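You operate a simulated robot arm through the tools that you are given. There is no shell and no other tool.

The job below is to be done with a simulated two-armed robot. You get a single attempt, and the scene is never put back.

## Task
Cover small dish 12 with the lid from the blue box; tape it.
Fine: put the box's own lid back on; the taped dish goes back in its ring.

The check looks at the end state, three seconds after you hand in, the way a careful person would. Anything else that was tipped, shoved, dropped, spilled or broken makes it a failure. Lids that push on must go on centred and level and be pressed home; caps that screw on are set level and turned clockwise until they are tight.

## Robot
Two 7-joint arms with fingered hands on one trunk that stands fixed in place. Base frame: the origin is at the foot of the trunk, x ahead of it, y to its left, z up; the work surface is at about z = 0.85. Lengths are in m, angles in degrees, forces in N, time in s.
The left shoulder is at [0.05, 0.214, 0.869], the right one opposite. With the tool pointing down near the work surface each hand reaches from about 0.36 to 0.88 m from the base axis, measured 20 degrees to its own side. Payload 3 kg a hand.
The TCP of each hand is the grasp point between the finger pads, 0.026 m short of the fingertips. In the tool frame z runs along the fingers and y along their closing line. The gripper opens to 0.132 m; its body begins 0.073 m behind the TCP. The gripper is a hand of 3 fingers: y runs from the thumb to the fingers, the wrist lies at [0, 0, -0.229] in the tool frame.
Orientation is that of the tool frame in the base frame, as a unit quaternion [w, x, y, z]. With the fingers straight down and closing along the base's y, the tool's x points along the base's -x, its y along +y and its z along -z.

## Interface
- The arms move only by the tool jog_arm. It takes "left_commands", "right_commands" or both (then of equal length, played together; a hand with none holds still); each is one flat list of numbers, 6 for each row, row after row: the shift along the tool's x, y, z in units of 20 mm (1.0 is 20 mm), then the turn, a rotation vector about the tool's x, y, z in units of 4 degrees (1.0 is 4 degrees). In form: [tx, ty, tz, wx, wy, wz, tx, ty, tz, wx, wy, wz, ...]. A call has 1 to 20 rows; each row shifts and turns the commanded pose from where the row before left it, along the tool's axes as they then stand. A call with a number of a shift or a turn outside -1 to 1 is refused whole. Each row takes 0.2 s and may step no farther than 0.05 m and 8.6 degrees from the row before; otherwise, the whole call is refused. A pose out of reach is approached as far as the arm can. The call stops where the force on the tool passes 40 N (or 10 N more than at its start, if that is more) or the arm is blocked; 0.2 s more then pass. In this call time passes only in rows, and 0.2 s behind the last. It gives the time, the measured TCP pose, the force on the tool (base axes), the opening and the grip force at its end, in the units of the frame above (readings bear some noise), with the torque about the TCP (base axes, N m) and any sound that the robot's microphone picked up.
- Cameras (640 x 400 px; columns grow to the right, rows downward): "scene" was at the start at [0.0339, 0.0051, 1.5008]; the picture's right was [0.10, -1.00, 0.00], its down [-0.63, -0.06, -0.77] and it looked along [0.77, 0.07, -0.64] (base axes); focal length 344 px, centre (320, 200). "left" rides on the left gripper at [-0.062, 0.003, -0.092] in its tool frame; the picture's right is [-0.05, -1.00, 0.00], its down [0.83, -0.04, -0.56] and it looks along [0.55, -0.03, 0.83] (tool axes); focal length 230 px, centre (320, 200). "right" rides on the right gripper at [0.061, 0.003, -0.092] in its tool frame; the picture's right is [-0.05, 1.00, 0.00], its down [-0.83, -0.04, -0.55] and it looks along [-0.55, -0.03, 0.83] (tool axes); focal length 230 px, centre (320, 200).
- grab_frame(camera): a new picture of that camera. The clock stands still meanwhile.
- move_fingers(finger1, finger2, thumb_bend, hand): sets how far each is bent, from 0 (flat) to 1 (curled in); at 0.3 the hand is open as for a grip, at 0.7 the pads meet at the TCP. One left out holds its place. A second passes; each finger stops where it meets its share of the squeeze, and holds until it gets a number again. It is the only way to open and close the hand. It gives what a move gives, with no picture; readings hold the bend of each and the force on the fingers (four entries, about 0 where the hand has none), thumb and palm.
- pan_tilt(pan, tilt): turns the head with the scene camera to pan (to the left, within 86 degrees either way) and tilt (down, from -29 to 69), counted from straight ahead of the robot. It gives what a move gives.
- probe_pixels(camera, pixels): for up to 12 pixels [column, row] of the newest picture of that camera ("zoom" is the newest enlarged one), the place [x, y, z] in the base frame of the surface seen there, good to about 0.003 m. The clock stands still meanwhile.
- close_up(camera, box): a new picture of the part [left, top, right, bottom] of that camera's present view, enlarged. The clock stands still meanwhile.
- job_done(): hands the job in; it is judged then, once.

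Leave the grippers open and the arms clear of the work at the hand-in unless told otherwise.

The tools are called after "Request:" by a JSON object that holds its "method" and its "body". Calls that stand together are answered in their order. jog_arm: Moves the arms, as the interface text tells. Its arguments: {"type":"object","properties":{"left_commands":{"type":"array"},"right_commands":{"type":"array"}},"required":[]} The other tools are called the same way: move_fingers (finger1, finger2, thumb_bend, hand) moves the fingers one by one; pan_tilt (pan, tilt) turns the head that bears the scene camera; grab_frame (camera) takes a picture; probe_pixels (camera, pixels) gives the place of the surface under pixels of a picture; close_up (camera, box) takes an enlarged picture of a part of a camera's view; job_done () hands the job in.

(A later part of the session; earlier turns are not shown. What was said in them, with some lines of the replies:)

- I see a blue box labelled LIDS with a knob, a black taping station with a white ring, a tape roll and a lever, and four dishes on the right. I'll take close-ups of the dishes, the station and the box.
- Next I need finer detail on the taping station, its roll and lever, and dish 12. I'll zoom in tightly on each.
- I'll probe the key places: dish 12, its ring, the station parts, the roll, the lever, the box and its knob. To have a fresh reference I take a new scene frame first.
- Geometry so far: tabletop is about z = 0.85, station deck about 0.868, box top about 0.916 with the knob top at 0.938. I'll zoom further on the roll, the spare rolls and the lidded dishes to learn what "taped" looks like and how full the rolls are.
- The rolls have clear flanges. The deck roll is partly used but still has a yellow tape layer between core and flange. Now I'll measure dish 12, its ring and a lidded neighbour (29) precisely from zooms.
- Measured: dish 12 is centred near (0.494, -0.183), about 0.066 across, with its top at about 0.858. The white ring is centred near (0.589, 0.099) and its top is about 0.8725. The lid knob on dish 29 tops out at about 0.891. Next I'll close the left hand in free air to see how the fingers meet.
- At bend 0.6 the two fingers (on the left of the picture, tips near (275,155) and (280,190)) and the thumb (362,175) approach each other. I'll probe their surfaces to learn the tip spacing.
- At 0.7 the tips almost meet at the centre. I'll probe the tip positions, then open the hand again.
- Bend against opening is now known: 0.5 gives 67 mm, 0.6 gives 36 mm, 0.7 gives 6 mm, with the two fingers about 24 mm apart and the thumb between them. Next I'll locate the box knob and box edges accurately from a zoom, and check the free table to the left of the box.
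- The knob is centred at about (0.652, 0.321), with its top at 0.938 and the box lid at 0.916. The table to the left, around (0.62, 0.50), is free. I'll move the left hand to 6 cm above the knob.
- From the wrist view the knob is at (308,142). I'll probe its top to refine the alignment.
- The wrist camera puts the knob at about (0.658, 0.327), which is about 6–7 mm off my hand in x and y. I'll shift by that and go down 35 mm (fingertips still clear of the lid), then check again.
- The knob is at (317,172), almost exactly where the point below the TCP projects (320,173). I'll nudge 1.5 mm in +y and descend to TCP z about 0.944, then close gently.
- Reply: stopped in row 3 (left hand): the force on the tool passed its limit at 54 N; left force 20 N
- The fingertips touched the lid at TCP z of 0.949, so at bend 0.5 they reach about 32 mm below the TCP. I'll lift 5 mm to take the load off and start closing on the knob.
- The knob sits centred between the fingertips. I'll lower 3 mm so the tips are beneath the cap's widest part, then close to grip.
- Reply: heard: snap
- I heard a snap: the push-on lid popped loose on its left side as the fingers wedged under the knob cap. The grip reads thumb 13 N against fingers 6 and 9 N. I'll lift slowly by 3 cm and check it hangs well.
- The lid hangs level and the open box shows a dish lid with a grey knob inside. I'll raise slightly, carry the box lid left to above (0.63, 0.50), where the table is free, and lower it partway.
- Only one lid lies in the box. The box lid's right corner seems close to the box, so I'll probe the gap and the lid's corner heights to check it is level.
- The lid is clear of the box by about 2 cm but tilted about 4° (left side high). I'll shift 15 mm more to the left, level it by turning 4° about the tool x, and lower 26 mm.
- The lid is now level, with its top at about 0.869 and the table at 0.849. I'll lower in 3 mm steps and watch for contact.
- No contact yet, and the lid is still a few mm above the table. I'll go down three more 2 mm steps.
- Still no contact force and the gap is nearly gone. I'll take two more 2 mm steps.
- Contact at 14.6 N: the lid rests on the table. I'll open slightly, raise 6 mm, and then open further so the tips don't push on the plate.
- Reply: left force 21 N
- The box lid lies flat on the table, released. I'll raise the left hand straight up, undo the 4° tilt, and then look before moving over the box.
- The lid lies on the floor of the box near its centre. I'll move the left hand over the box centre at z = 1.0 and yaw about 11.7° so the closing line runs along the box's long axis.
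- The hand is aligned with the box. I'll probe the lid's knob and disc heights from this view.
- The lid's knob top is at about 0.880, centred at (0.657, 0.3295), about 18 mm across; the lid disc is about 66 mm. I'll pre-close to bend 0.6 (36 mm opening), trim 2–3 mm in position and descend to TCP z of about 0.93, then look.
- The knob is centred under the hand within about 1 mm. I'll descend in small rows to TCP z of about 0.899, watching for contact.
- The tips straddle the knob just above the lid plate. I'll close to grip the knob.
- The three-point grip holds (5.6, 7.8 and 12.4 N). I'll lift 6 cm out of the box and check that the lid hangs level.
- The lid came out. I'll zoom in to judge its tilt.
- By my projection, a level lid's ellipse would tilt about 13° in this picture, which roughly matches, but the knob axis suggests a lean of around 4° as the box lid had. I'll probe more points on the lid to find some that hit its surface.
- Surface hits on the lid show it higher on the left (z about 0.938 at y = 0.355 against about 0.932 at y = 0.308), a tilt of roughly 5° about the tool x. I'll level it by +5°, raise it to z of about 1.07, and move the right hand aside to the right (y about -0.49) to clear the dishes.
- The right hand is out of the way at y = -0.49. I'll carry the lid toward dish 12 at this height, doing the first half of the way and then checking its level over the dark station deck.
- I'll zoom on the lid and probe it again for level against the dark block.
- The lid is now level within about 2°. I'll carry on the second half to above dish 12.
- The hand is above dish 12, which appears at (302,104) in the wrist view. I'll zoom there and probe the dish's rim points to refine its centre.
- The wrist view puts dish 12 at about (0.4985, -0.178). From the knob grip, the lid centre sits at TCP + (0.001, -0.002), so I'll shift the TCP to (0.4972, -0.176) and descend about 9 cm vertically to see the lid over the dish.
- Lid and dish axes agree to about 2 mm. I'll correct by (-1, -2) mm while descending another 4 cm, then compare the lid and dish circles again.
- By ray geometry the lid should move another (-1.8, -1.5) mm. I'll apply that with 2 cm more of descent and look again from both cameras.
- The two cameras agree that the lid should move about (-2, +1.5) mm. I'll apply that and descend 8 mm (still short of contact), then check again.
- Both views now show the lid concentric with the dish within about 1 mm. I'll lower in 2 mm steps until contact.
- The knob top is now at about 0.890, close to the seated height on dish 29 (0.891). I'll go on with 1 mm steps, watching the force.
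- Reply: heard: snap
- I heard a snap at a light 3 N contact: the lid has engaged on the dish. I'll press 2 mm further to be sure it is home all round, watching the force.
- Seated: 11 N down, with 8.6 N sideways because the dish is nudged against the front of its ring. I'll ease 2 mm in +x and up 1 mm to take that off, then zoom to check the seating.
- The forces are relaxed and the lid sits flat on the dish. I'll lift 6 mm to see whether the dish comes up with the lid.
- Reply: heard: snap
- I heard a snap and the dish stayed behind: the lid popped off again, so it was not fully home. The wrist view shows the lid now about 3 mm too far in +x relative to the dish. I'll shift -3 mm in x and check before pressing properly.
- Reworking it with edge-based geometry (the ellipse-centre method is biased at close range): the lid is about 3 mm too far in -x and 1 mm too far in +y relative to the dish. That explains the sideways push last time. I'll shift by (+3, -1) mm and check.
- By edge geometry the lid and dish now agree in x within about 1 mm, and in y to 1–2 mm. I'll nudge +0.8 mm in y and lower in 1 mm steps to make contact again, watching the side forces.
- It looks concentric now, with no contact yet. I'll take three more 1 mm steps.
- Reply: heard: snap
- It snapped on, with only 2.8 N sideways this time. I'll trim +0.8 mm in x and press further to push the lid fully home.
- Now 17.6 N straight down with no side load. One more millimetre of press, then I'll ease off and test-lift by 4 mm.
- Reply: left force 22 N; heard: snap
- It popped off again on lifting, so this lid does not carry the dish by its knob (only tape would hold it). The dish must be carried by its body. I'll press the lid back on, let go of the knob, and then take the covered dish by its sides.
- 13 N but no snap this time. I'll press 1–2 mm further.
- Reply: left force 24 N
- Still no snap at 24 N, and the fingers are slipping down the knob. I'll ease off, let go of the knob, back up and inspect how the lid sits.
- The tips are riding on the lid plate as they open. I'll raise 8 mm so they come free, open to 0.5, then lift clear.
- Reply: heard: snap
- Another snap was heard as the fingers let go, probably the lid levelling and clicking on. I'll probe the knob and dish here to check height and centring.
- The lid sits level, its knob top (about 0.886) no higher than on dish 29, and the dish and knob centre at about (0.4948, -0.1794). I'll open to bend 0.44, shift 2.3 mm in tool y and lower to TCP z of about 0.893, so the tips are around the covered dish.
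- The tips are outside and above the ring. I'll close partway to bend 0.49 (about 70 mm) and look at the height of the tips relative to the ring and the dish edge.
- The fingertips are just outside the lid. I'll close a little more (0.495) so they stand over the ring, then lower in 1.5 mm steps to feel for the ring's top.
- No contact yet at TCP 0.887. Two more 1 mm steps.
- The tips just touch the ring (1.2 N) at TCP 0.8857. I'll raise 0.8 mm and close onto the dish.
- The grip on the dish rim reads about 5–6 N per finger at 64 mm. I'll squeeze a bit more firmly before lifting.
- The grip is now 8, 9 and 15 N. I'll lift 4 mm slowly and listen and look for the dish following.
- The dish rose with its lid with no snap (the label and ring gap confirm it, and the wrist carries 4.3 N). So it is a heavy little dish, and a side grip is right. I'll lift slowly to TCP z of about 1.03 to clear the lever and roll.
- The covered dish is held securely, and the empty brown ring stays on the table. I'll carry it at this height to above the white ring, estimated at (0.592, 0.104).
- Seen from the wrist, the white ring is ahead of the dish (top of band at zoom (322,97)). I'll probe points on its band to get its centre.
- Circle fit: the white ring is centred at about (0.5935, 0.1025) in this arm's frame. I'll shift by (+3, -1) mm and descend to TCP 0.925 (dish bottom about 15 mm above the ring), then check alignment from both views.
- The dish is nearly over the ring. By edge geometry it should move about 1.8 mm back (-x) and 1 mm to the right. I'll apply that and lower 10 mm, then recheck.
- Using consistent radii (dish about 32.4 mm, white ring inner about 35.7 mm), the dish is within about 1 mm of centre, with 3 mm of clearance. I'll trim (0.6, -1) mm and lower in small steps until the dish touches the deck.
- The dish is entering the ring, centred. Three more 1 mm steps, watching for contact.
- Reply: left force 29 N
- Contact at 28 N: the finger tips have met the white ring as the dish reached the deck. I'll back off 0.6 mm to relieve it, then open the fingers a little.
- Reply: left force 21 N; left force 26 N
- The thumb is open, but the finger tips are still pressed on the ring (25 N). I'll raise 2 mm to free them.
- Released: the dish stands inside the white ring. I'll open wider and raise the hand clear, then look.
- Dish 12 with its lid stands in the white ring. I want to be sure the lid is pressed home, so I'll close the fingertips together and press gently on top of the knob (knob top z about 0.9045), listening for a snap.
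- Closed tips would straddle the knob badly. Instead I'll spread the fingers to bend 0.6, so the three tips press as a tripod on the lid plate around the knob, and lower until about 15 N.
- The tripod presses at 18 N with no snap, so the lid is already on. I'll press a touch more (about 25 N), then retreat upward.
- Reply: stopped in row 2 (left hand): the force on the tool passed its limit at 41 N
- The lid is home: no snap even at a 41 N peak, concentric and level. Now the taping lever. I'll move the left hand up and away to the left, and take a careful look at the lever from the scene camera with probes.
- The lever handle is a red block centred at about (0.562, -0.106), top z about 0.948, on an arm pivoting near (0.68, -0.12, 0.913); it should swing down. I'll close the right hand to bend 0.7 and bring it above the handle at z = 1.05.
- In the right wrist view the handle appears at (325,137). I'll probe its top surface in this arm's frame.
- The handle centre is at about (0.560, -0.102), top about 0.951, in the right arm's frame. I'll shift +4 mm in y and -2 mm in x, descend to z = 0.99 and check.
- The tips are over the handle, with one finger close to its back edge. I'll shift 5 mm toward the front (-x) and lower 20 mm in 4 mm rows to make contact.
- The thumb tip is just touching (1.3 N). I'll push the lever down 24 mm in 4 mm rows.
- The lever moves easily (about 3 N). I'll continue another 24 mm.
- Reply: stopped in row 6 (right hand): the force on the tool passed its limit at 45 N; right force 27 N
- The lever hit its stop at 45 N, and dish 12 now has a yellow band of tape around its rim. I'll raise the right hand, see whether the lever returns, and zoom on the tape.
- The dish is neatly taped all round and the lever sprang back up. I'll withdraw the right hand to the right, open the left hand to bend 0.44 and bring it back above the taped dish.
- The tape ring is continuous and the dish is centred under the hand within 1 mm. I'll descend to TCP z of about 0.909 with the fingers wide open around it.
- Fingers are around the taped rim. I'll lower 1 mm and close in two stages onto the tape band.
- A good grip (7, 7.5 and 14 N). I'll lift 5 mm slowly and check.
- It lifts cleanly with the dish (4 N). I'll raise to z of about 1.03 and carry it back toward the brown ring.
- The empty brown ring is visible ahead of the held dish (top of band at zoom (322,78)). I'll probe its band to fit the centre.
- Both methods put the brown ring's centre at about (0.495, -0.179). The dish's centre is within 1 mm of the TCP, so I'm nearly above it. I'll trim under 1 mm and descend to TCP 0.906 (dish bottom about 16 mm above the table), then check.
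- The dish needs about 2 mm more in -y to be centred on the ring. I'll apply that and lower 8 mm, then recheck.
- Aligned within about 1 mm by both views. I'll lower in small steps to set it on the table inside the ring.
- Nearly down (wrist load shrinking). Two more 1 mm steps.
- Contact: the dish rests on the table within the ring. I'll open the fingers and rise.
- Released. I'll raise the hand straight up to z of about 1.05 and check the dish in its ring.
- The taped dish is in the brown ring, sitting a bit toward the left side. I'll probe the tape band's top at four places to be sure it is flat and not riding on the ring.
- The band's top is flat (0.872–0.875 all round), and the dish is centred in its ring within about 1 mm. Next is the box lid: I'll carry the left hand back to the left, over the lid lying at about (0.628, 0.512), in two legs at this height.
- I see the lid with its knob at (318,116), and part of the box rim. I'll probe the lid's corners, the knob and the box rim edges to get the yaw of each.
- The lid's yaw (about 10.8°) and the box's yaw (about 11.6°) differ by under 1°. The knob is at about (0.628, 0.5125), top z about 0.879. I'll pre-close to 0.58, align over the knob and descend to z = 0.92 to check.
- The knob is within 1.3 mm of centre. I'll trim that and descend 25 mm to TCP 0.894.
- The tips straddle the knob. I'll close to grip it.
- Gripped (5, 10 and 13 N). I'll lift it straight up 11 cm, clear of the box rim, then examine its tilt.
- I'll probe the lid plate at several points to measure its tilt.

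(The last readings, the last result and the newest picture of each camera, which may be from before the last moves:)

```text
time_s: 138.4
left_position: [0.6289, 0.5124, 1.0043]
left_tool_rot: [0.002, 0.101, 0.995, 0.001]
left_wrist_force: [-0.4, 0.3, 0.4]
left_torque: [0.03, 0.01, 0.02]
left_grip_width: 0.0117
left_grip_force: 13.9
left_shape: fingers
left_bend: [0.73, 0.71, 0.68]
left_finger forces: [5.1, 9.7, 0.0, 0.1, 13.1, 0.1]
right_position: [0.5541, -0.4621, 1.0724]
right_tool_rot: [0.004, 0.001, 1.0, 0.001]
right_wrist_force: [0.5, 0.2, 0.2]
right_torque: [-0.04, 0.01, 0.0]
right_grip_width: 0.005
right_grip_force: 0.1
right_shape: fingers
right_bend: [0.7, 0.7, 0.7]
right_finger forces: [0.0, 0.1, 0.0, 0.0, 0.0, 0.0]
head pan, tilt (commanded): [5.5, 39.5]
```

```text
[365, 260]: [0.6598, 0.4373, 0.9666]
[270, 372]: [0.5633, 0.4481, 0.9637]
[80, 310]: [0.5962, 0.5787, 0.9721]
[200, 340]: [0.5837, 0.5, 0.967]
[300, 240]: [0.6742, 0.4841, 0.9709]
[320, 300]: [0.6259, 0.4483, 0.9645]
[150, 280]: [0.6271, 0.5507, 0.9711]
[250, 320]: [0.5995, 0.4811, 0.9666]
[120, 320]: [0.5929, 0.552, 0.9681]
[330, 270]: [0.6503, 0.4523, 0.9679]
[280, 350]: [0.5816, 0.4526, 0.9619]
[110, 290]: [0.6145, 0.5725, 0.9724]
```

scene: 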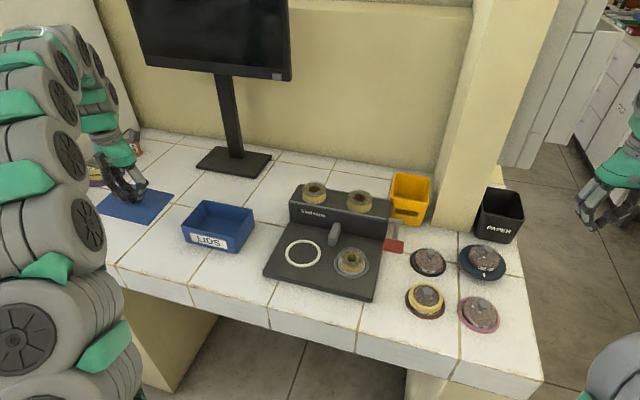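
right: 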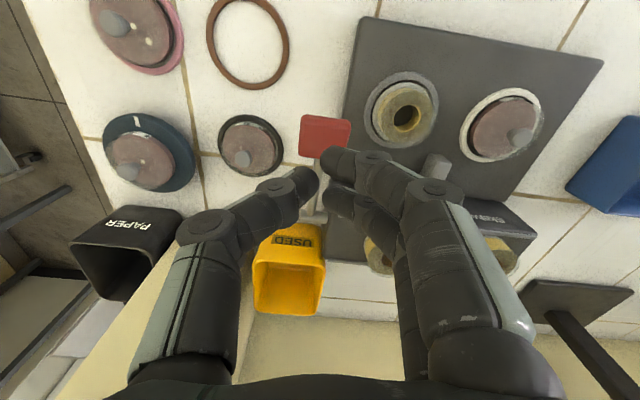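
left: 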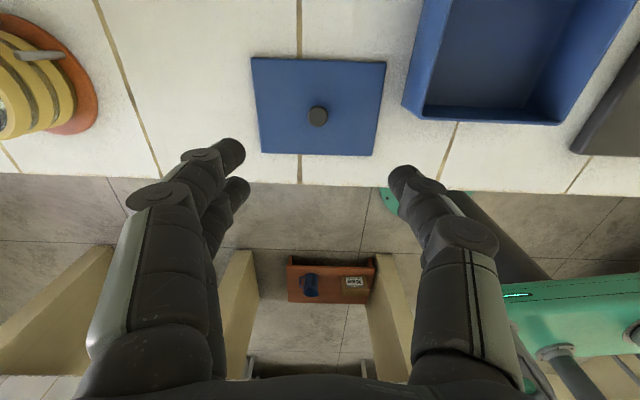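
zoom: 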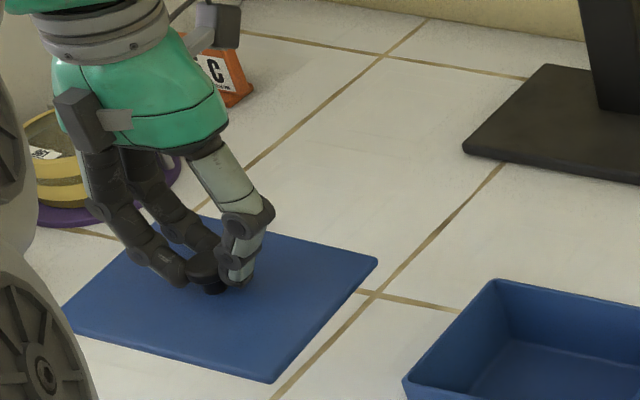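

Least-squares fit: the plate is tilted about 3.9° (left side high) and about 2.6° (far side high) in the tool frame. I'll level it with turns of +3.9° about tool x and +2.6° about tool y, then re-measure.

Request:
{"method": "jog_arm", "body": {"left_commands": [0, 0, 0, 0.49, 0.33, 0, 0, 0, 0, 0.49, 0.33, 0]}}

Request:
{"method": "close_up", "body": {"camera": "scene", "box": [95, 130, 225, 230]}}

Request:
{"method": "probe_pixels", "body": {"camera": "zoom", "pixels": [[365, 265], [265, 370], [80, 315], [200, 340], [300, 245], [320, 300], [150, 285], [250, 320], [120, 320], [330, 275], [275, 350], [110, 295]]}}

Request:
{"method": "close_up", "body": {"camera": "left", "box": [120, 20, 520, 260]}}

Request:
{"method": "probe_pixels", "body": {"camera": "zoom", "pixels": [[80, 100], [535, 105], [300, 100], [480, 270], [130, 240], [330, 335], [440, 180], [150, 180], [250, 150], [400, 230], [500, 200], [200, 110]]}}

```text
time_s: 139.0
left_position: [0.6291, 0.5126, 1.0041]
left_tool_rot: [-0.025, 0.102, 0.994, -0.031]
left_wrist_force: [-0.3, -0.2, -0.5]
left_torque: [0.02, -0.02, -0.01]
left_grip_width: 0.0116
left_grip_force: 14.5
left_shape: fingers
left_bend: [0.73, 0.71, 0.68]
left_finger forces: [5.2, 9.8, 0.1, 0.1, 13.0, 0.0]
right_position: [0.5557, -0.4619, 1.0726]
right_tool_rot: [0.003, 0.0, 1.0, 0.001]
right_wrist_force: [-0.1, 1.2, -0.1]
right_torque: [-0.02, 0.01, 0.03]
right_grip_width: 0.0054
right_grip_force: 0.0
right_shape: fingers
right_bend: [0.7, 0.7, 0.7]
right_finger forces: [0.0, 0.0, 0.0, 0.0, 0.0, 0.1]
head pan, tilt (commanded): [5.5, 39.5]
```

```text
4.00 times, centred on (160, 180) of scene
```

zoom: 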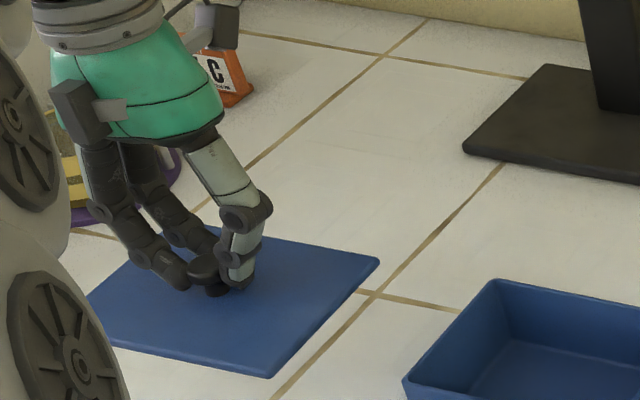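

```text
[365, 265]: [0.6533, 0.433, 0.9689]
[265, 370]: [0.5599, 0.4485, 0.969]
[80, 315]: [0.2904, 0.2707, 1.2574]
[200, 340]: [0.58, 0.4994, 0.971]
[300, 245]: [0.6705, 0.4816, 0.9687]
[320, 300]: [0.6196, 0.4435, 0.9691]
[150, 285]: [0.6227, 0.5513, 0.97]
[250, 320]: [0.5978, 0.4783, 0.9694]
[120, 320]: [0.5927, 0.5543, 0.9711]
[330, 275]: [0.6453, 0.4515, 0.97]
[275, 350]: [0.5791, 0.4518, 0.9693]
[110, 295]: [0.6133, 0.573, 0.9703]
```

```text
1.60 times, centred on (320, 140) of left
```

zoom: 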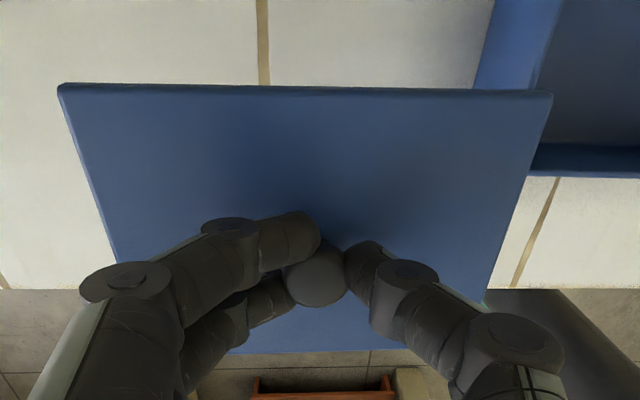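

```text
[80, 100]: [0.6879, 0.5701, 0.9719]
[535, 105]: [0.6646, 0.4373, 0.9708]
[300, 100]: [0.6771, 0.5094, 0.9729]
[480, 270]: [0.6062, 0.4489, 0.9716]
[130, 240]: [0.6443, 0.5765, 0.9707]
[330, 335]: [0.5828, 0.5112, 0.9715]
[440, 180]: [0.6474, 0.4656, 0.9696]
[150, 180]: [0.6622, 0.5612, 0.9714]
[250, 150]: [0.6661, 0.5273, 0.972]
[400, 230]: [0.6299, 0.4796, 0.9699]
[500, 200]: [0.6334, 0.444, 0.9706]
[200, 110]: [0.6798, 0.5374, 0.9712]
```

The plate is now level within about 1 mm across its length. By edge geometry the lid needs about 1.9° more clockwise yaw to match the box, and the TCP should be at about (0.659, 0.330) to put it over the box. I'll carry it there at this height and apply the yaw.

Request:
{"method": "jog_arm", "body": {"left_commands": [-0.2, -0.5, 0.025, 0, 0, 0, -0.333, -0.862, 0.043, 0, 0, 0, -0.333, -0.862, 0.043, 0, 0, 0, -0.333, -0.862, 0.043, 0, 0, 0, -0.333, -0.862, 0.043, 0, 0, 0, -0.333, -0.862, 0.043, 0, 0, 0, -0.333, -0.862, 0.043, 0, 0, 0, -0.333, -0.862, 0.043, 0, 0, 0, -0.333, -0.862, 0.043, 0, 0, 0, -0.333, -0.862, 0.043, 0, 0, 0, -0.133, -0.362, 0.018, 0, 0, 0, 0, 0, 0, 0, 0, 0.475]}}

Request:
{"method": "close_up", "body": {"camera": "scene", "box": [165, 170, 275, 260]}}

Request:
{"method": "close_up", "body": {"camera": "left", "box": [120, 20, 520, 260]}}

```text
time_s: 141.6
left_position: [0.6589, 0.3306, 1.0021]
left_tool_rot: [-0.024, 0.119, 0.992, -0.032]
left_wrist_force: [-0.2, 0.7, -1.7]
left_torque: [-0.03, -0.01, 0.0]
left_grip_width: 0.0116
left_grip_force: 13.8
left_shape: fingers
left_bend: [0.73, 0.71, 0.68]
left_finger forces: [5.3, 9.8, 0.1, 0.0, 13.0, 0.1]
right_position: [0.5539, -0.4611, 1.0729]
right_tool_rot: [0.003, -0.001, 1.0, 0.0]
right_wrist_force: [-0.2, -0.2, -0.3]
right_torque: [-0.01, 0.03, 0.01]
right_grip_width: 0.0052
right_grip_force: 0.0
right_shape: fingers
right_bend: [0.7, 0.7, 0.7]
right_finger forces: [0.1, 0.0, 0.0, 0.0, 0.0, 0.0]
head pan, tilt (commanded): [5.5, 39.5]
```

```text
4.44 times, centred on (220, 215) of scene
```

zoom: 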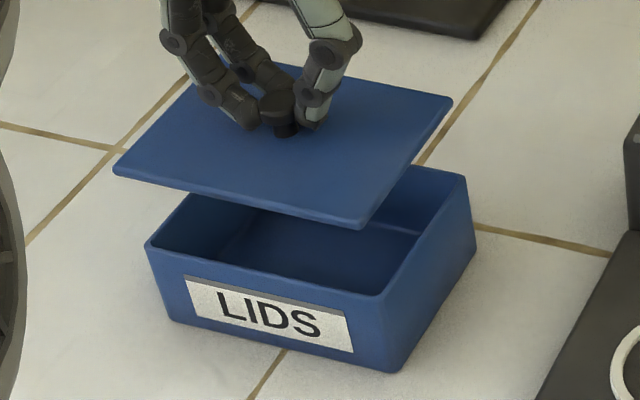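

```text
1.60 times, centred on (320, 140) of left
```

zoom: 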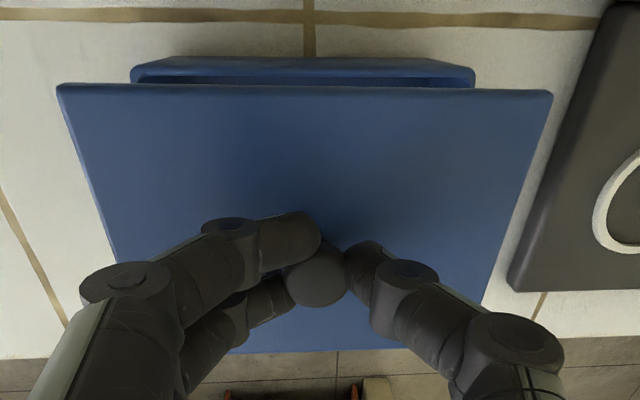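

In the wrist view the lid's back edge and the box's back rim agree within 1 mm and 0.2°. I'll double-check with the scene camera at higher zoom, comparing the front corners.

Request:
{"method": "close_up", "body": {"camera": "scene", "box": [180, 195, 270, 255]}}

Request:
{"method": "probe_pixels", "body": {"camera": "zoom", "pixels": [[92, 135], [448, 215], [580, 35], [138, 238], [488, 313], [600, 140], [300, 185], [300, 280], [520, 120], [560, 250], [100, 128], [440, 205]]}}

```text
6.67 times, centred on (225, 225) of scene
```

zoom: 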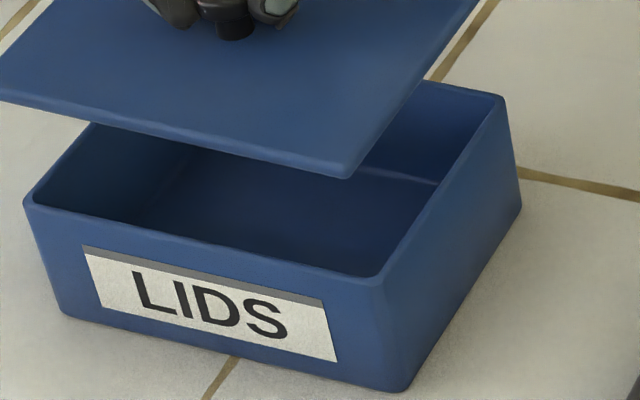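

```text
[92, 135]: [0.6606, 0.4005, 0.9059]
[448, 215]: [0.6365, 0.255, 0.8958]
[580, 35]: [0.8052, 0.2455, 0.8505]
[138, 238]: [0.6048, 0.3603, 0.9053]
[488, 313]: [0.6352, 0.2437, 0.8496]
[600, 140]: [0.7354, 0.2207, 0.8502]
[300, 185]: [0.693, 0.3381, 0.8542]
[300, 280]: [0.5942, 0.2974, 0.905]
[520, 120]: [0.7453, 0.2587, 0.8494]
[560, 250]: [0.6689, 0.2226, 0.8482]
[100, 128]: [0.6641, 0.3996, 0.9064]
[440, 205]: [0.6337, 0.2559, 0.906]
```

The scene view hints at an offset at the front-right corner. I'll probe the correct pixels of the lid edge and box rim in this zoom to compare.

Request:
{"method": "close_up", "body": {"camera": "scene", "box": [180, 195, 270, 255]}}

Request:
{"method": "probe_pixels", "body": {"camera": "zoom", "pixels": [[340, 168], [180, 135], [20, 95], [400, 100], [440, 45], [377, 275], [200, 243], [32, 203], [440, 190], [500, 97], [360, 262], [120, 228]]}}

Request:
{"method": "close_up", "body": {"camera": "scene", "box": [205, 215, 250, 245]}}

```text
6.67 times, centred on (225, 225) of scene
```

zoom: 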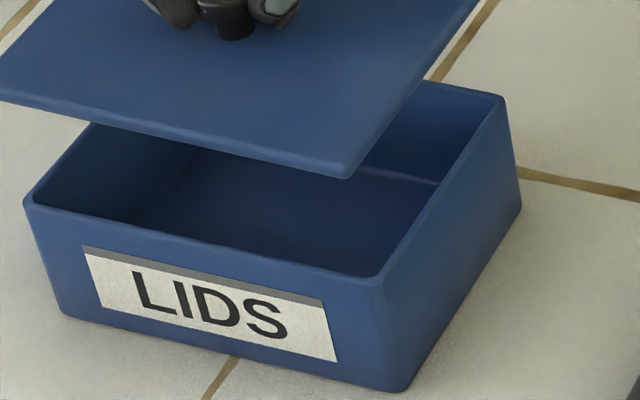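

```text
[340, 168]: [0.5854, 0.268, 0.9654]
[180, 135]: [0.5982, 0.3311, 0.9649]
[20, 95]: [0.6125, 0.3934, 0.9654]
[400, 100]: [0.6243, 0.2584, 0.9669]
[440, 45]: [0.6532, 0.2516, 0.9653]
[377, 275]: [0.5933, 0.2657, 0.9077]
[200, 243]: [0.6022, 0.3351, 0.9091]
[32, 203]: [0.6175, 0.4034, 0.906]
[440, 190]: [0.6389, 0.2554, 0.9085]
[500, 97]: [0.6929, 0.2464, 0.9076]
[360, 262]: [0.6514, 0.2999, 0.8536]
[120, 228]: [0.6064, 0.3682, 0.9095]
```

```text
13.33 times, centred on (228, 230) of scene
```

zoom: 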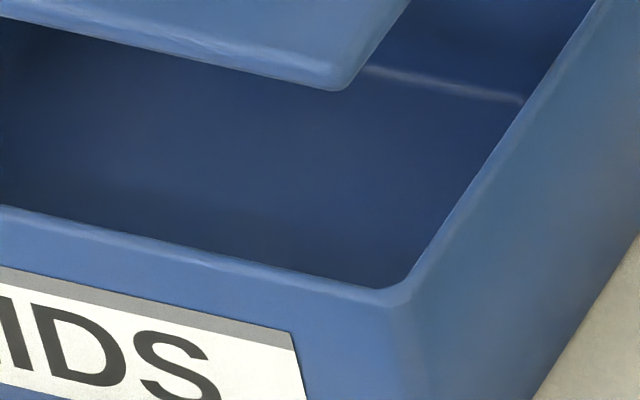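

The scene view suggests the lid is about 2–3 mm toward the front, while the wrist view says aligned. I'll split the difference: +1.2 mm in x, then go down 4 cm to just above the rim and recheck.

Request:
{"method": "jog_arm", "body": {"left_commands": [-0.064, -0.01, 0, 0, 0, 0, -0.02, 0.035, 0.5, 0, 0, 0, -0.02, 0.035, 0.5, 0, 0, 0, -0.02, 0.035, 0.5, 0, 0, 0, -0.02, 0.035, 0.45, 0, 0, 0]}}

Request:
{"method": "close_up", "body": {"camera": "scene", "box": [170, 185, 275, 260]}}

Request:
{"method": "close_up", "body": {"camera": "left", "box": [120, 20, 520, 260]}}

```text
time_s: 142.8
left_position: [0.6605, 0.3309, 0.9641]
left_tool_rot: [-0.023, 0.118, 0.992, -0.032]
left_wrist_force: [0.6, 0.2, -0.2]
left_torque: [0.0, 0.01, 0.0]
left_grip_width: 0.0113
left_grip_force: 13.8
left_shape: fingers
left_bend: [0.73, 0.71, 0.68]
left_finger forces: [5.3, 9.8, 0.1, 0.0, 12.9, 0.1]
right_position: [0.5544, -0.4621, 1.0728]
right_tool_rot: [0.004, 0.0, 1.0, 0.001]
right_wrist_force: [0.6, 0.3, -0.8]
right_torque: [-0.01, 0.02, 0.0]
right_grip_width: 0.0052
right_grip_force: 0.0
right_shape: fingers
right_bend: [0.7, 0.7, 0.7]
right_finger forces: [0.0, 0.1, 0.0, 0.0, 0.0, 0.1]
head pan, tilt (commanded): [5.5, 39.5]
```

```text
5.33 times, centred on (222, 222) of scene
```

zoom: 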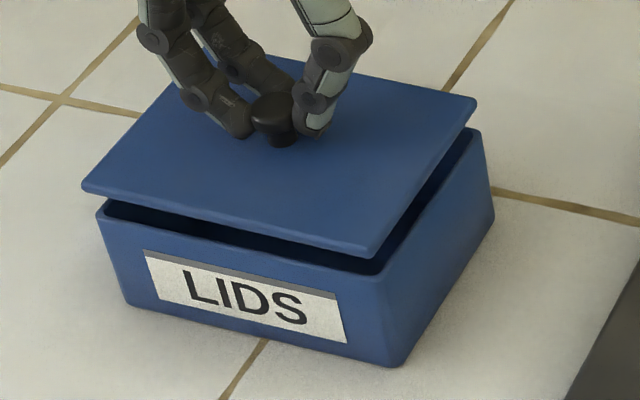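

```text
1.60 times, centred on (320, 140) of left
```

zoom: 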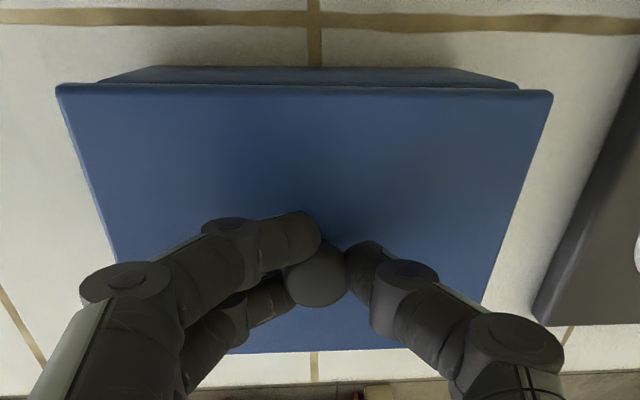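

To settle it, I'll take exactly the same close-up as the one taken of the closed box at the start ([175,190,265,260]) so I can compare lid corner pixels directly.

Request:
{"method": "close_up", "body": {"camera": "scene", "box": [175, 190, 265, 260]}}

```text
5.71 times, centred on (220, 225) of scene
```

zoom: 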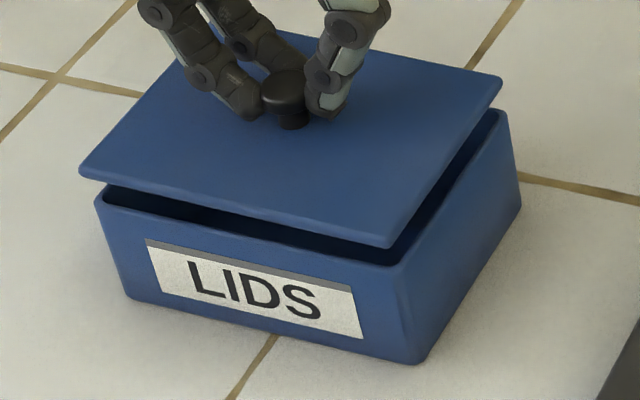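

Direct comparison: allowing for the 14–15 mm still to descend, the lid corners land on their original closed positions to within about 0.5 mm. (The box itself sits about 1 mm left of where it was.) I'll descend straight down 9 mm, then feel the rest.

Request:
{"method": "jog_arm", "body": {"left_commands": [-0.006, 0.0105, 0.15, 0, 0, 0, -0.006, 0.0105, 0.15, 0, 0, 0, -0.006, 0.0105, 0.15, 0, 0, 0]}}

Request:
{"method": "close_up", "body": {"camera": "scene", "box": [175, 190, 265, 260]}}

```text
time_s: 143.6
left_position: [0.6609, 0.331, 0.9551]
left_tool_rot: [-0.023, 0.117, 0.992, -0.032]
left_wrist_force: [-0.7, -0.1, 0.2]
left_torque: [0.01, -0.02, 0.02]
left_grip_width: 0.0114
left_grip_force: 14.1
left_shape: fingers
left_bend: [0.73, 0.71, 0.68]
left_finger forces: [5.2, 9.9, 0.0, 0.1, 12.8, 0.0]
right_position: [0.555, -0.4614, 1.0742]
right_tool_rot: [0.004, 0.0, 1.0, 0.0]
right_wrist_force: [-0.7, 0.6, -1.1]
right_torque: [-0.01, 0.01, 0.0]
right_grip_width: 0.0052
right_grip_force: 0.1
right_shape: fingers
right_bend: [0.7, 0.7, 0.7]
right_finger forces: [0.0, 0.0, 0.0, 0.0, 0.0, 0.1]
head pan, tilt (commanded): [5.5, 39.5]
```

```text
5.71 times, centred on (220, 225) of scene
```

zoom: 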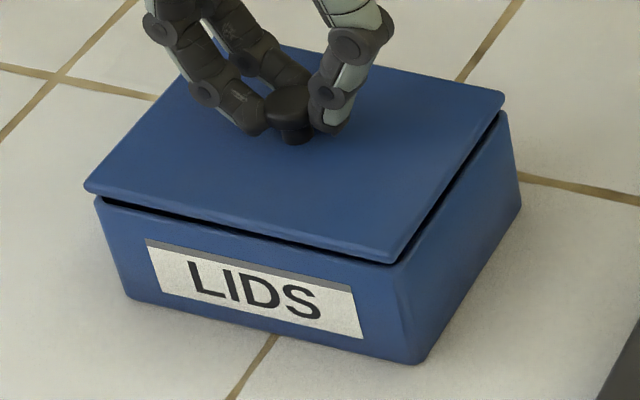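

The lid is about 5 mm above its seat and aligned within 0.5 mm. I'll go on in 1 mm steps.

Request:
{"method": "jog_arm", "body": {"left_commands": [-0.002, -0.0165, 0.05, 0, 0, 0, -0.002, 0.0035, 0.05, 0, 0, 0, -0.002, 0.0035, 0.05, 0, 0, 0]}}

Request:
{"method": "close_up", "body": {"camera": "scene", "box": [175, 190, 265, 260]}}

```text
time_s: 144.4
left_position: [0.6603, 0.3307, 0.9527]
left_tool_rot: [-0.024, 0.118, 0.992, -0.031]
left_wrist_force: [-0.8, 0.7, -0.7]
left_torque: [-0.06, 0.04, -0.01]
left_grip_width: 0.0111
left_grip_force: 14.0
left_shape: fingers
left_bend: [0.73, 0.71, 0.68]
left_finger forces: [5.3, 10.0, 0.0, 0.0, 12.8, 0.0]
right_position: [0.555, -0.4622, 1.0726]
right_tool_rot: [0.004, 0.001, 1.0, 0.001]
right_wrist_force: [-0.8, 0.0, 0.7]
right_torque: [-0.01, 0.0, -0.01]
right_grip_width: 0.0049
right_grip_force: 0.1
right_shape: fingers
right_bend: [0.7, 0.7, 0.7]
right_finger forces: [0.0, 0.0, 0.0, 0.0, 0.0, 0.0]
head pan, tilt (commanded): [5.5, 39.5]
```

```text
5.71 times, centred on (220, 225) of scene
```

zoom: 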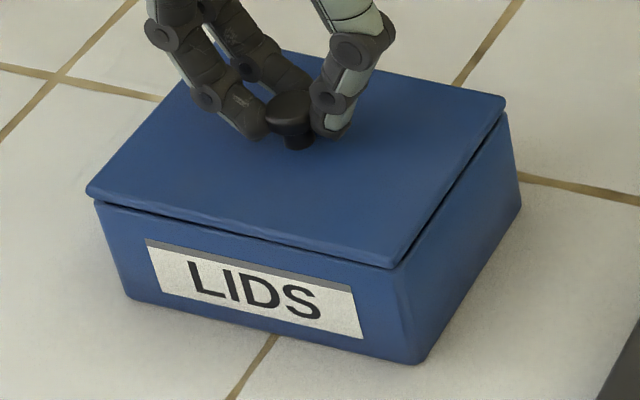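

Almost closed, with no contact yet. Three more 1 mm steps, listening for the snap.

Request:
{"method": "jog_arm", "body": {"left_commands": [-0.002, 0.0035, 0.05, 0, 0, 0, -0.002, 0.0035, 0.05, 0, 0, 0, -0.002, 0.0035, 0.05, 0, 0, 0]}}

Request:
{"method": "close_up", "body": {"camera": "scene", "box": [175, 190, 265, 260]}}

```text
time_s: 145.2
left_position: [0.6598, 0.3302, 0.9493]
left_tool_rot: [-0.023, 0.118, 0.992, -0.033]
left_wrist_force: [-0.9, -1.0, 7.2]
left_torque: [-0.06, 0.05, 0.01]
left_grip_width: 0.0111
left_grip_force: 14.6
left_shape: fingers
left_bend: [0.73, 0.72, 0.68]
left_finger forces: [5.1, 10.1, 0.0, 0.0, 13.5, 0.0]
right_position: [0.5545, -0.462, 1.0726]
right_tool_rot: [0.003, 0.0, 1.0, 0.001]
right_wrist_force: [0.7, -0.3, 0.3]
right_torque: [0.01, 0.0, -0.01]
right_grip_width: 0.0051
right_grip_force: 0.1
right_shape: fingers
right_bend: [0.7, 0.7, 0.7]
right_finger forces: [0.0, 0.0, 0.1, 0.0, 0.0, 0.0]
head pan, tilt (commanded): [5.5, 39.5]
heard: snap
```

```text
5.71 times, centred on (220, 225) of scene
```

zoom: 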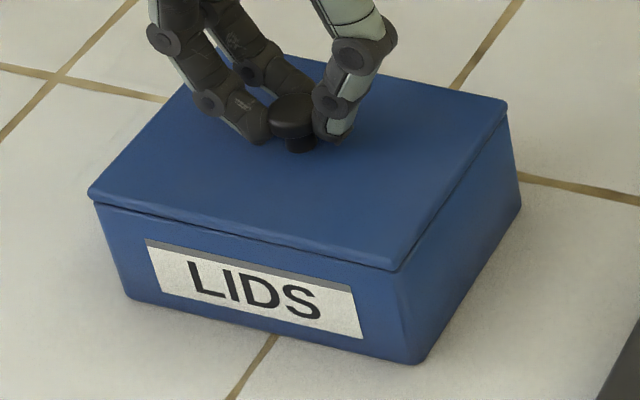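

It snapped on, with a light 7 N. I'll press 1 mm more to be sure, then ease off and let go of the knob.

Request:
{"method": "jog_arm", "body": {"left_commands": [-0.002, 0.0035, 0.05, 0, 0, 0]}}

Request:
{"method": "move_fingers", "body": {"hand": "left", "finger1": 0.64, "finger2": 0.64, "thumb_bend": 0.61}}

Request:
{"method": "close_up", "body": {"camera": "scene", "box": [175, 190, 265, 260]}}

```text
time_s: 145.6
left_position: [0.6609, 0.3312, 0.9491]
left_tool_rot: [-0.023, 0.118, 0.992, -0.031]
left_wrist_force: [0.9, -0.6, 12.1]
left_torque: [-0.06, 0.03, 0.01]
left_grip_width: 0.0106
left_grip_force: 14.8
left_shape: fingers
left_bend: [0.74, 0.72, 0.68]
left_finger forces: [4.9, 10.5, 0.1, 0.1, 14.0, 0.0]
right_position: [0.5546, -0.4632, 1.0728]
right_tool_rot: [0.003, 0.001, 1.0, 0.001]
right_wrist_force: [0.7, -0.7, -0.2]
right_torque: [-0.02, -0.02, -0.02]
right_grip_width: 0.005
right_grip_force: 0.1
right_shape: fingers
right_bend: [0.7, 0.7, 0.7]
right_finger forces: [0.0, 0.0, 0.0, 0.0, 0.1, 0.0]
head pan, tilt (commanded): [5.5, 39.5]
```

```text
time_s: 146.6
left_position: [0.6607, 0.3305, 0.9486]
left_tool_rot: [-0.023, 0.118, 0.992, -0.031]
left_wrist_force: [-0.3, 0.2, 2.7]
left_torque: [-0.02, -0.03, -0.03]
left_grip_width: 0.0238
left_grip_force: 1.0
left_shape: fingers
left_bend: [0.66, 0.65, 0.61]
left_finger forces: [1.6, 0.7, 0.1, 0.0, 0.0, 0.1]
right_position: [0.5545, -0.4626, 1.072]
right_tool_rot: [0.003, 0.0, 1.0, 0.001]
right_wrist_force: [-0.9, 0.3, 0.1]
right_torque: [0.03, 0.0, 0.0]
right_grip_width: 0.0053
right_grip_force: 0.1
right_shape: fingers
right_bend: [0.7, 0.7, 0.7]
right_finger forces: [0.0, 0.0, 0.1, 0.0, 0.0, 0.0]
head pan, tilt (commanded): [5.5, 39.5]
```

```text
5.71 times, centred on (220, 225) of scene
```

zoom: 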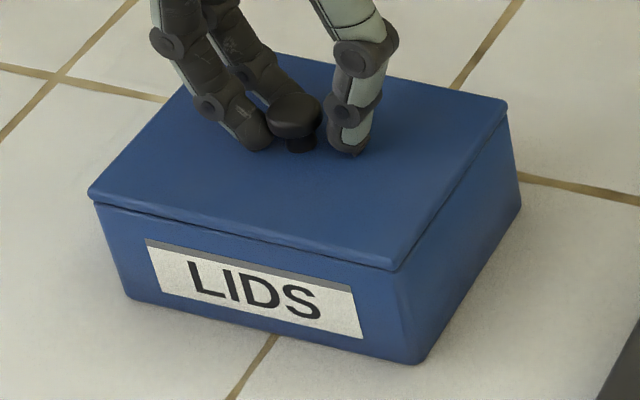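

The thumb is off the knob and the fingers still graze it. I'll shift the hand 3 mm toward the finger side so they clear the cap, then raise a little and open fully.

Request:
{"method": "jog_arm", "body": {"left_commands": [0, 0.15, 0, 0, 0, 0, 0.002, -0.01, -0.1, 0, 0, 0, 0.002, -0.01, -0.1, 0, 0, 0]}}

Request:
{"method": "move_fingers", "body": {"hand": "left", "finger1": 0.57, "finger2": 0.57, "thumb_bend": 0.57}}

Request:
{"method": "close_up", "body": {"camera": "scene", "box": [175, 190, 265, 260]}}

```text
time_s: 147.4
left_position: [0.661, 0.3333, 0.9518]
left_tool_rot: [-0.024, 0.117, 0.992, -0.031]
left_wrist_force: [-0.5, -0.4, 0.4]
left_torque: [-0.04, -0.01, -0.03]
left_grip_width: 0.0265
left_grip_force: 0.0
left_shape: fingers
left_bend: [0.64, 0.64, 0.61]
left_finger forces: [0.0, 0.0, 0.0, 0.1, 0.1, 0.0]
right_position: [0.5555, -0.4621, 1.0724]
right_tool_rot: [0.004, 0.0, 1.0, 0.001]
right_wrist_force: [-0.1, 0.9, -0.8]
right_torque: [0.0, 0.01, 0.04]
right_grip_width: 0.0054
right_grip_force: 0.1
right_shape: fingers
right_bend: [0.7, 0.7, 0.7]
right_finger forces: [0.0, 0.1, 0.0, 0.0, 0.0, 0.0]
head pan, tilt (commanded): [5.5, 39.5]
```

```text
time_s: 148.4
left_position: [0.6609, 0.3336, 0.9508]
left_tool_rot: [-0.023, 0.118, 0.992, -0.032]
left_wrist_force: [0.5, -0.5, 3.6]
left_torque: [0.04, -0.07, 0.0]
left_grip_width: 0.0445
left_grip_force: 2.3
left_shape: fingers
left_bend: [0.58, 0.56, 0.56]
left_finger forces: [3.5, 0.1, 0.0, 0.0, 0.1, 0.0]
right_position: [0.5538, -0.4628, 1.073]
right_tool_rot: [0.003, 0.0, 1.0, 0.0]
right_wrist_force: [-0.2, 0.0, 0.3]
right_torque: [-0.05, -0.01, 0.01]
right_grip_width: 0.0051
right_grip_force: 0.1
right_shape: fingers
right_bend: [0.7, 0.7, 0.7]
right_finger forces: [0.1, 0.1, 0.0, 0.0, 0.1, 0.0]
head pan, tilt (commanded): [5.5, 39.5]
```

```text
5.71 times, centred on (220, 225) of scene
```

zoom: 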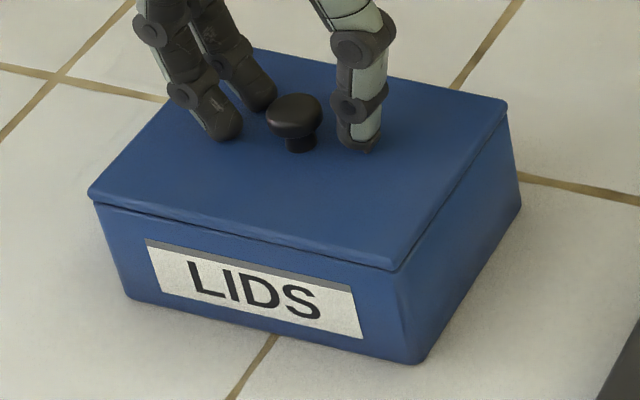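

The knob is free and no further snap was heard, so the lid stays on. To press it fully home evenly, I'll rise 15 mm, straighten the hand, and press on the plate with the three spread tips.

Request:
{"method": "jog_arm", "body": {"left_commands": [0.015, -0.026, -0.375, 0, 0, 0, 0.015, -0.026, -0.375, 0, 0, 0, 0, 0, 0, -0.49, -0.33, 0, 0, 0, 0, -0.49, -0.33, 0]}}

Request:
{"method": "close_up", "body": {"camera": "left", "box": [200, 80, 440, 230]}}

Request:
{"method": "close_up", "body": {"camera": "scene", "box": [175, 190, 265, 260]}}

```text
time_s: 149.4
left_position: [0.6603, 0.3334, 0.9685]
left_tool_rot: [0.005, 0.118, 0.993, 0.0]
left_wrist_force: [-0.3, -0.3, -0.2]
left_torque: [-0.01, 0.03, 0.01]
left_grip_width: 0.047
left_grip_force: 0.1
left_shape: fingers
left_bend: [0.56, 0.56, 0.56]
left_finger forces: [0.0, 0.0, 0.1, 0.1, 0.0, 0.0]
right_position: [0.5549, -0.4625, 1.0737]
right_tool_rot: [0.005, 0.0, 1.0, 0.001]
right_wrist_force: [-0.3, 0.1, 0.3]
right_torque: [0.01, -0.03, 0.01]
right_grip_width: 0.0054
right_grip_force: 0.0
right_shape: fingers
right_bend: [0.7, 0.7, 0.7]
right_finger forces: [0.0, 0.0, 0.0, 0.1, 0.1, 0.1]
head pan, tilt (commanded): [5.5, 39.5]
```

```text
2.67 times, centred on (320, 155) of left
```

zoom: 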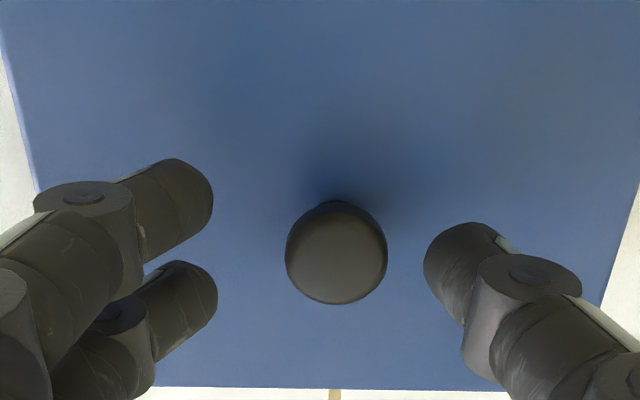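

```text
5.71 times, centred on (220, 225) of scene
```

zoom: 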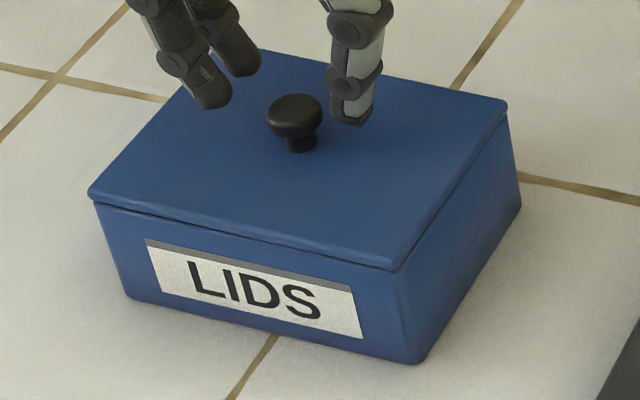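

The lid is closed, its corners matching the original view. I'll centre over the knob (3.5 mm in -y) and press the plate with the tripod.

Request:
{"method": "jog_arm", "body": {"left_commands": [0, -0.17, 0.2, 0, 0, 0, 0, 0, 0.2, 0, 0, 0, 0, 0, 0.2, 0, 0, 0, 0, 0, 0.2, 0, 0, 0, 0, 0, 0.05, 0, 0, 0, 0, 0, 0.05, 0, 0, 0, 0, 0, 0.05, 0, 0, 0, 0, 0, 0.05, 0, 0, 0]}}

Request:
{"method": "close_up", "body": {"camera": "scene", "box": [175, 190, 265, 260]}}

```text
time_s: 151.2
left_position: [0.661, 0.3308, 0.9498]
left_tool_rot: [0.005, 0.117, 0.993, 0.0]
left_wrist_force: [-7.8, 0.3, 18.0]
left_torque: [-0.3, 0.43, -0.15]
left_grip_width: 0.0474
left_grip_force: 9.9
left_shape: fingers
left_bend: [0.57, 0.57, 0.57]
left_finger forces: [0.8, 3.8, 0.1, 0.0, 14.3, 0.1]
right_position: [0.5556, -0.4628, 1.073]
right_tool_rot: [0.002, -0.001, 1.0, 0.0]
right_wrist_force: [0.3, -0.3, -1.1]
right_torque: [-0.03, 0.0, -0.04]
right_grip_width: 0.0053
right_grip_force: 0.1
right_shape: fingers
right_bend: [0.7, 0.7, 0.7]
right_finger forces: [0.0, 0.1, 0.1, 0.0, 0.0, 0.0]
head pan, tilt (commanded): [5.5, 39.5]
stopped in row 8 (left hand): the force on the tool passed its limit at 43 N (the readings are from after the stop); the commanded pose is now the measured one
```

```text
5.71 times, centred on (220, 225) of scene
```

zoom: 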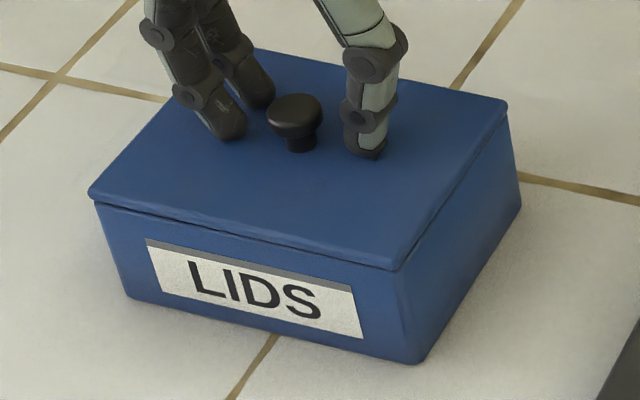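

Pressed with a 43 N peak and no snap, so the lid is home. I'll raise the left hand well clear, open both hands to 0.3, and check the whole scene.

Request:
{"method": "jog_arm", "body": {"left_commands": [0, 0, -0.3, 0, 0, 0, 0, 0, -0.8, 0, 0, 0, 0, 0, -1, 0, 0, 0, 0, 0, -1, 0, 0, 0, 0, 0, -1, 0, 0, 0, 0, 0, -1, 0, 0, 0, 0, 0, -1, 0, 0, 0, 0, 0, -1, 0, 0, 0, 0, 0, -1, 0, 0, 0, 0, 0, -1, 0, 0, 0]}}

Request:
{"method": "move_fingers", "body": {"hand": "left", "finger1": 0.3, "finger2": 0.3, "thumb_bend": 0.3}}

Request:
{"method": "move_fingers", "body": {"hand": "right", "finger1": 0.3, "finger2": 0.3, "thumb_bend": 0.3}}

Request:
{"method": "grab_frame", "body": {"camera": "scene"}}

Request:
{"method": "close_up", "body": {"camera": "scene", "box": [390, 220, 540, 345]}}

Request:
{"method": "close_up", "body": {"camera": "scene", "box": [175, 190, 265, 260]}}

Request:
{"method": "close_up", "body": {"camera": "scene", "box": [255, 165, 445, 310]}}

```text
time_s: 153.4
left_position: [0.6588, 0.3312, 1.1321]
left_tool_rot: [0.005, 0.117, 0.993, 0.0]
left_wrist_force: [-0.6, -0.2, -0.7]
left_torque: [0.0, 0.02, 0.0]
left_grip_width: 0.0475
left_grip_force: 0.1
left_shape: fingers
left_bend: [0.56, 0.56, 0.56]
left_finger forces: [0.1, 0.0, 0.0, 0.0, 0.1, 0.0]
right_position: [0.5542, -0.4625, 1.0732]
right_tool_rot: [0.003, 0.0, 1.0, 0.001]
right_wrist_force: [0.2, -0.7, -0.4]
right_torque: [-0.01, -0.01, -0.01]
right_grip_width: 0.0052
right_grip_force: 0.0
right_shape: fingers
right_bend: [0.7, 0.7, 0.7]
right_finger forces: [0.0, 0.1, 0.0, 0.0, 0.1, 0.0]
head pan, tilt (commanded): [5.5, 39.5]
```

```text
time_s: 154.4
left_position: [0.6585, 0.3309, 1.1316]
left_tool_rot: [0.005, 0.118, 0.993, 0.001]
left_wrist_force: [0.0, 0.2, 0.3]
left_torque: [0.0, -0.03, 0.0]
left_grip_width: 0.1338
left_grip_force: 0.1
left_shape: fingers
left_bend: [0.3, 0.3, 0.3]
left_finger forces: [0.0, 0.0, 0.1, 0.0, 0.0, 0.1]
right_position: [0.5546, -0.463, 1.0738]
right_tool_rot: [0.003, -0.001, 1.0, 0.001]
right_wrist_force: [-0.3, 1.3, -0.3]
right_torque: [0.01, -0.01, 0.02]
right_grip_width: 0.0052
right_grip_force: 0.1
right_shape: fingers
right_bend: [0.7, 0.7, 0.7]
right_finger forces: [0.0, 0.0, 0.0, 0.1, 0.0, 0.0]
head pan, tilt (commanded): [5.5, 39.5]
```

```text
time_s: 155.4
left_position: [0.6589, 0.3318, 1.1317]
left_tool_rot: [0.006, 0.117, 0.993, 0.0]
left_wrist_force: [0.1, -0.5, -0.6]
left_torque: [0.0, 0.04, -0.01]
left_grip_width: 0.134
left_grip_force: 0.1
left_shape: fingers
left_bend: [0.3, 0.3, 0.3]
left_finger forces: [0.1, 0.1, 0.0, 0.0, 0.1, 0.0]
right_position: [0.5539, -0.4622, 1.0732]
right_tool_rot: [0.003, 0.0, 1.0, 0.001]
right_wrist_force: [0.0, -0.3, -0.3]
right_torque: [-0.02, 0.04, 0.01]
right_grip_width: 0.1339
right_grip_force: 0.0
right_shape: fingers
right_bend: [0.3, 0.3, 0.3]
right_finger forces: [0.1, 0.0, 0.0, 0.0, 0.1, 0.0]
head pan, tilt (commanded): [5.5, 39.5]
```

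```text
taken
```

scene: 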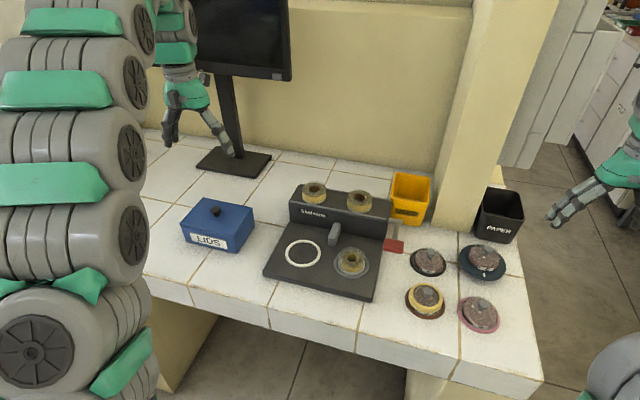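

```text
3.20 times, centred on (465, 282) of scene
```

zoom: 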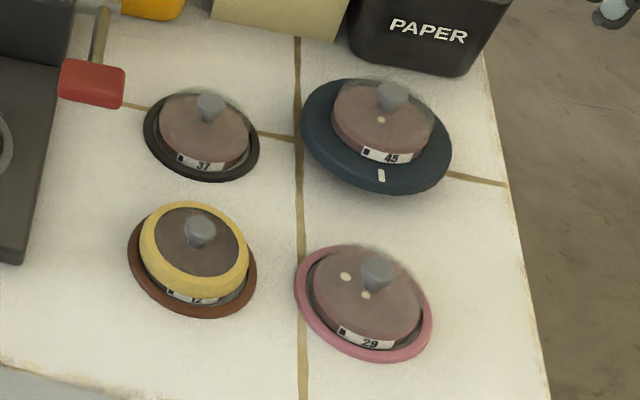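

```text
5.71 times, centred on (220, 225) of scene
```

zoom: 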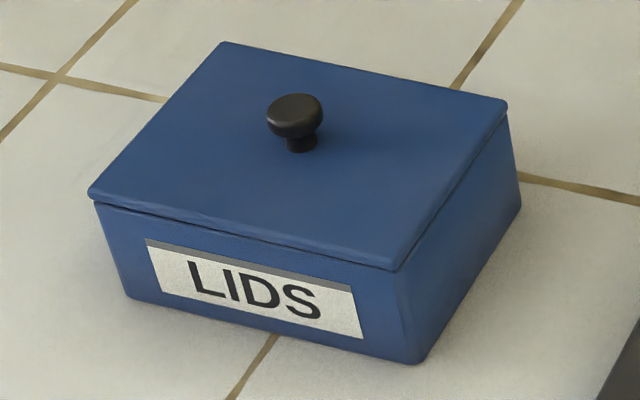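

```text
2.76 times, centred on (350, 238) of scene
```

zoom: 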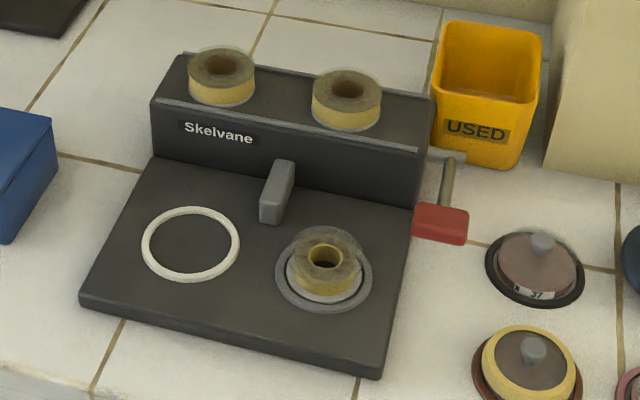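

Final check of the scene:

- **Dish 12:** covered, taped all round and flat in its brown ring.
- **Lids box:** closed, with its lid home.
- **Lever:** back up.
- **Everything else:** the other dishes, rolls and bins look untouched.
- **Hands:** both open and clear of the work.

I'm handing in the job.

Request:
{"method": "job_done", "body": {}}

```text
The job is handed in.
```

I covered dish 12 with the lid from the blue box, taped it and put it back in its brown ring. The box's own lid is back on.

- **Dish 12:** the lid is centred, level and pressed home, and the tape runs all the way round. The dish sits flat in its ring, within about 1 mm of the middle.
- **Blue box:** its lid snapped back on, and I then pressed it evenly. The box sits about 1 mm to the left of where it started; I didn't see what moved it.
- **Everything else:** the station lever sprang back up by itself. The other dishes, the tape rolls and the bins look unmoved. Both hands are open and clear of the work.

While I was covering the dish, its lid popped off twice when I tried to lift it by the knob. Both were test lifts of only a few millimetres, and the dish stayed in its ring. I pressed the lid back on and carried the dish by its sides from then on. A later press on the lid, before taping, gave no further click.
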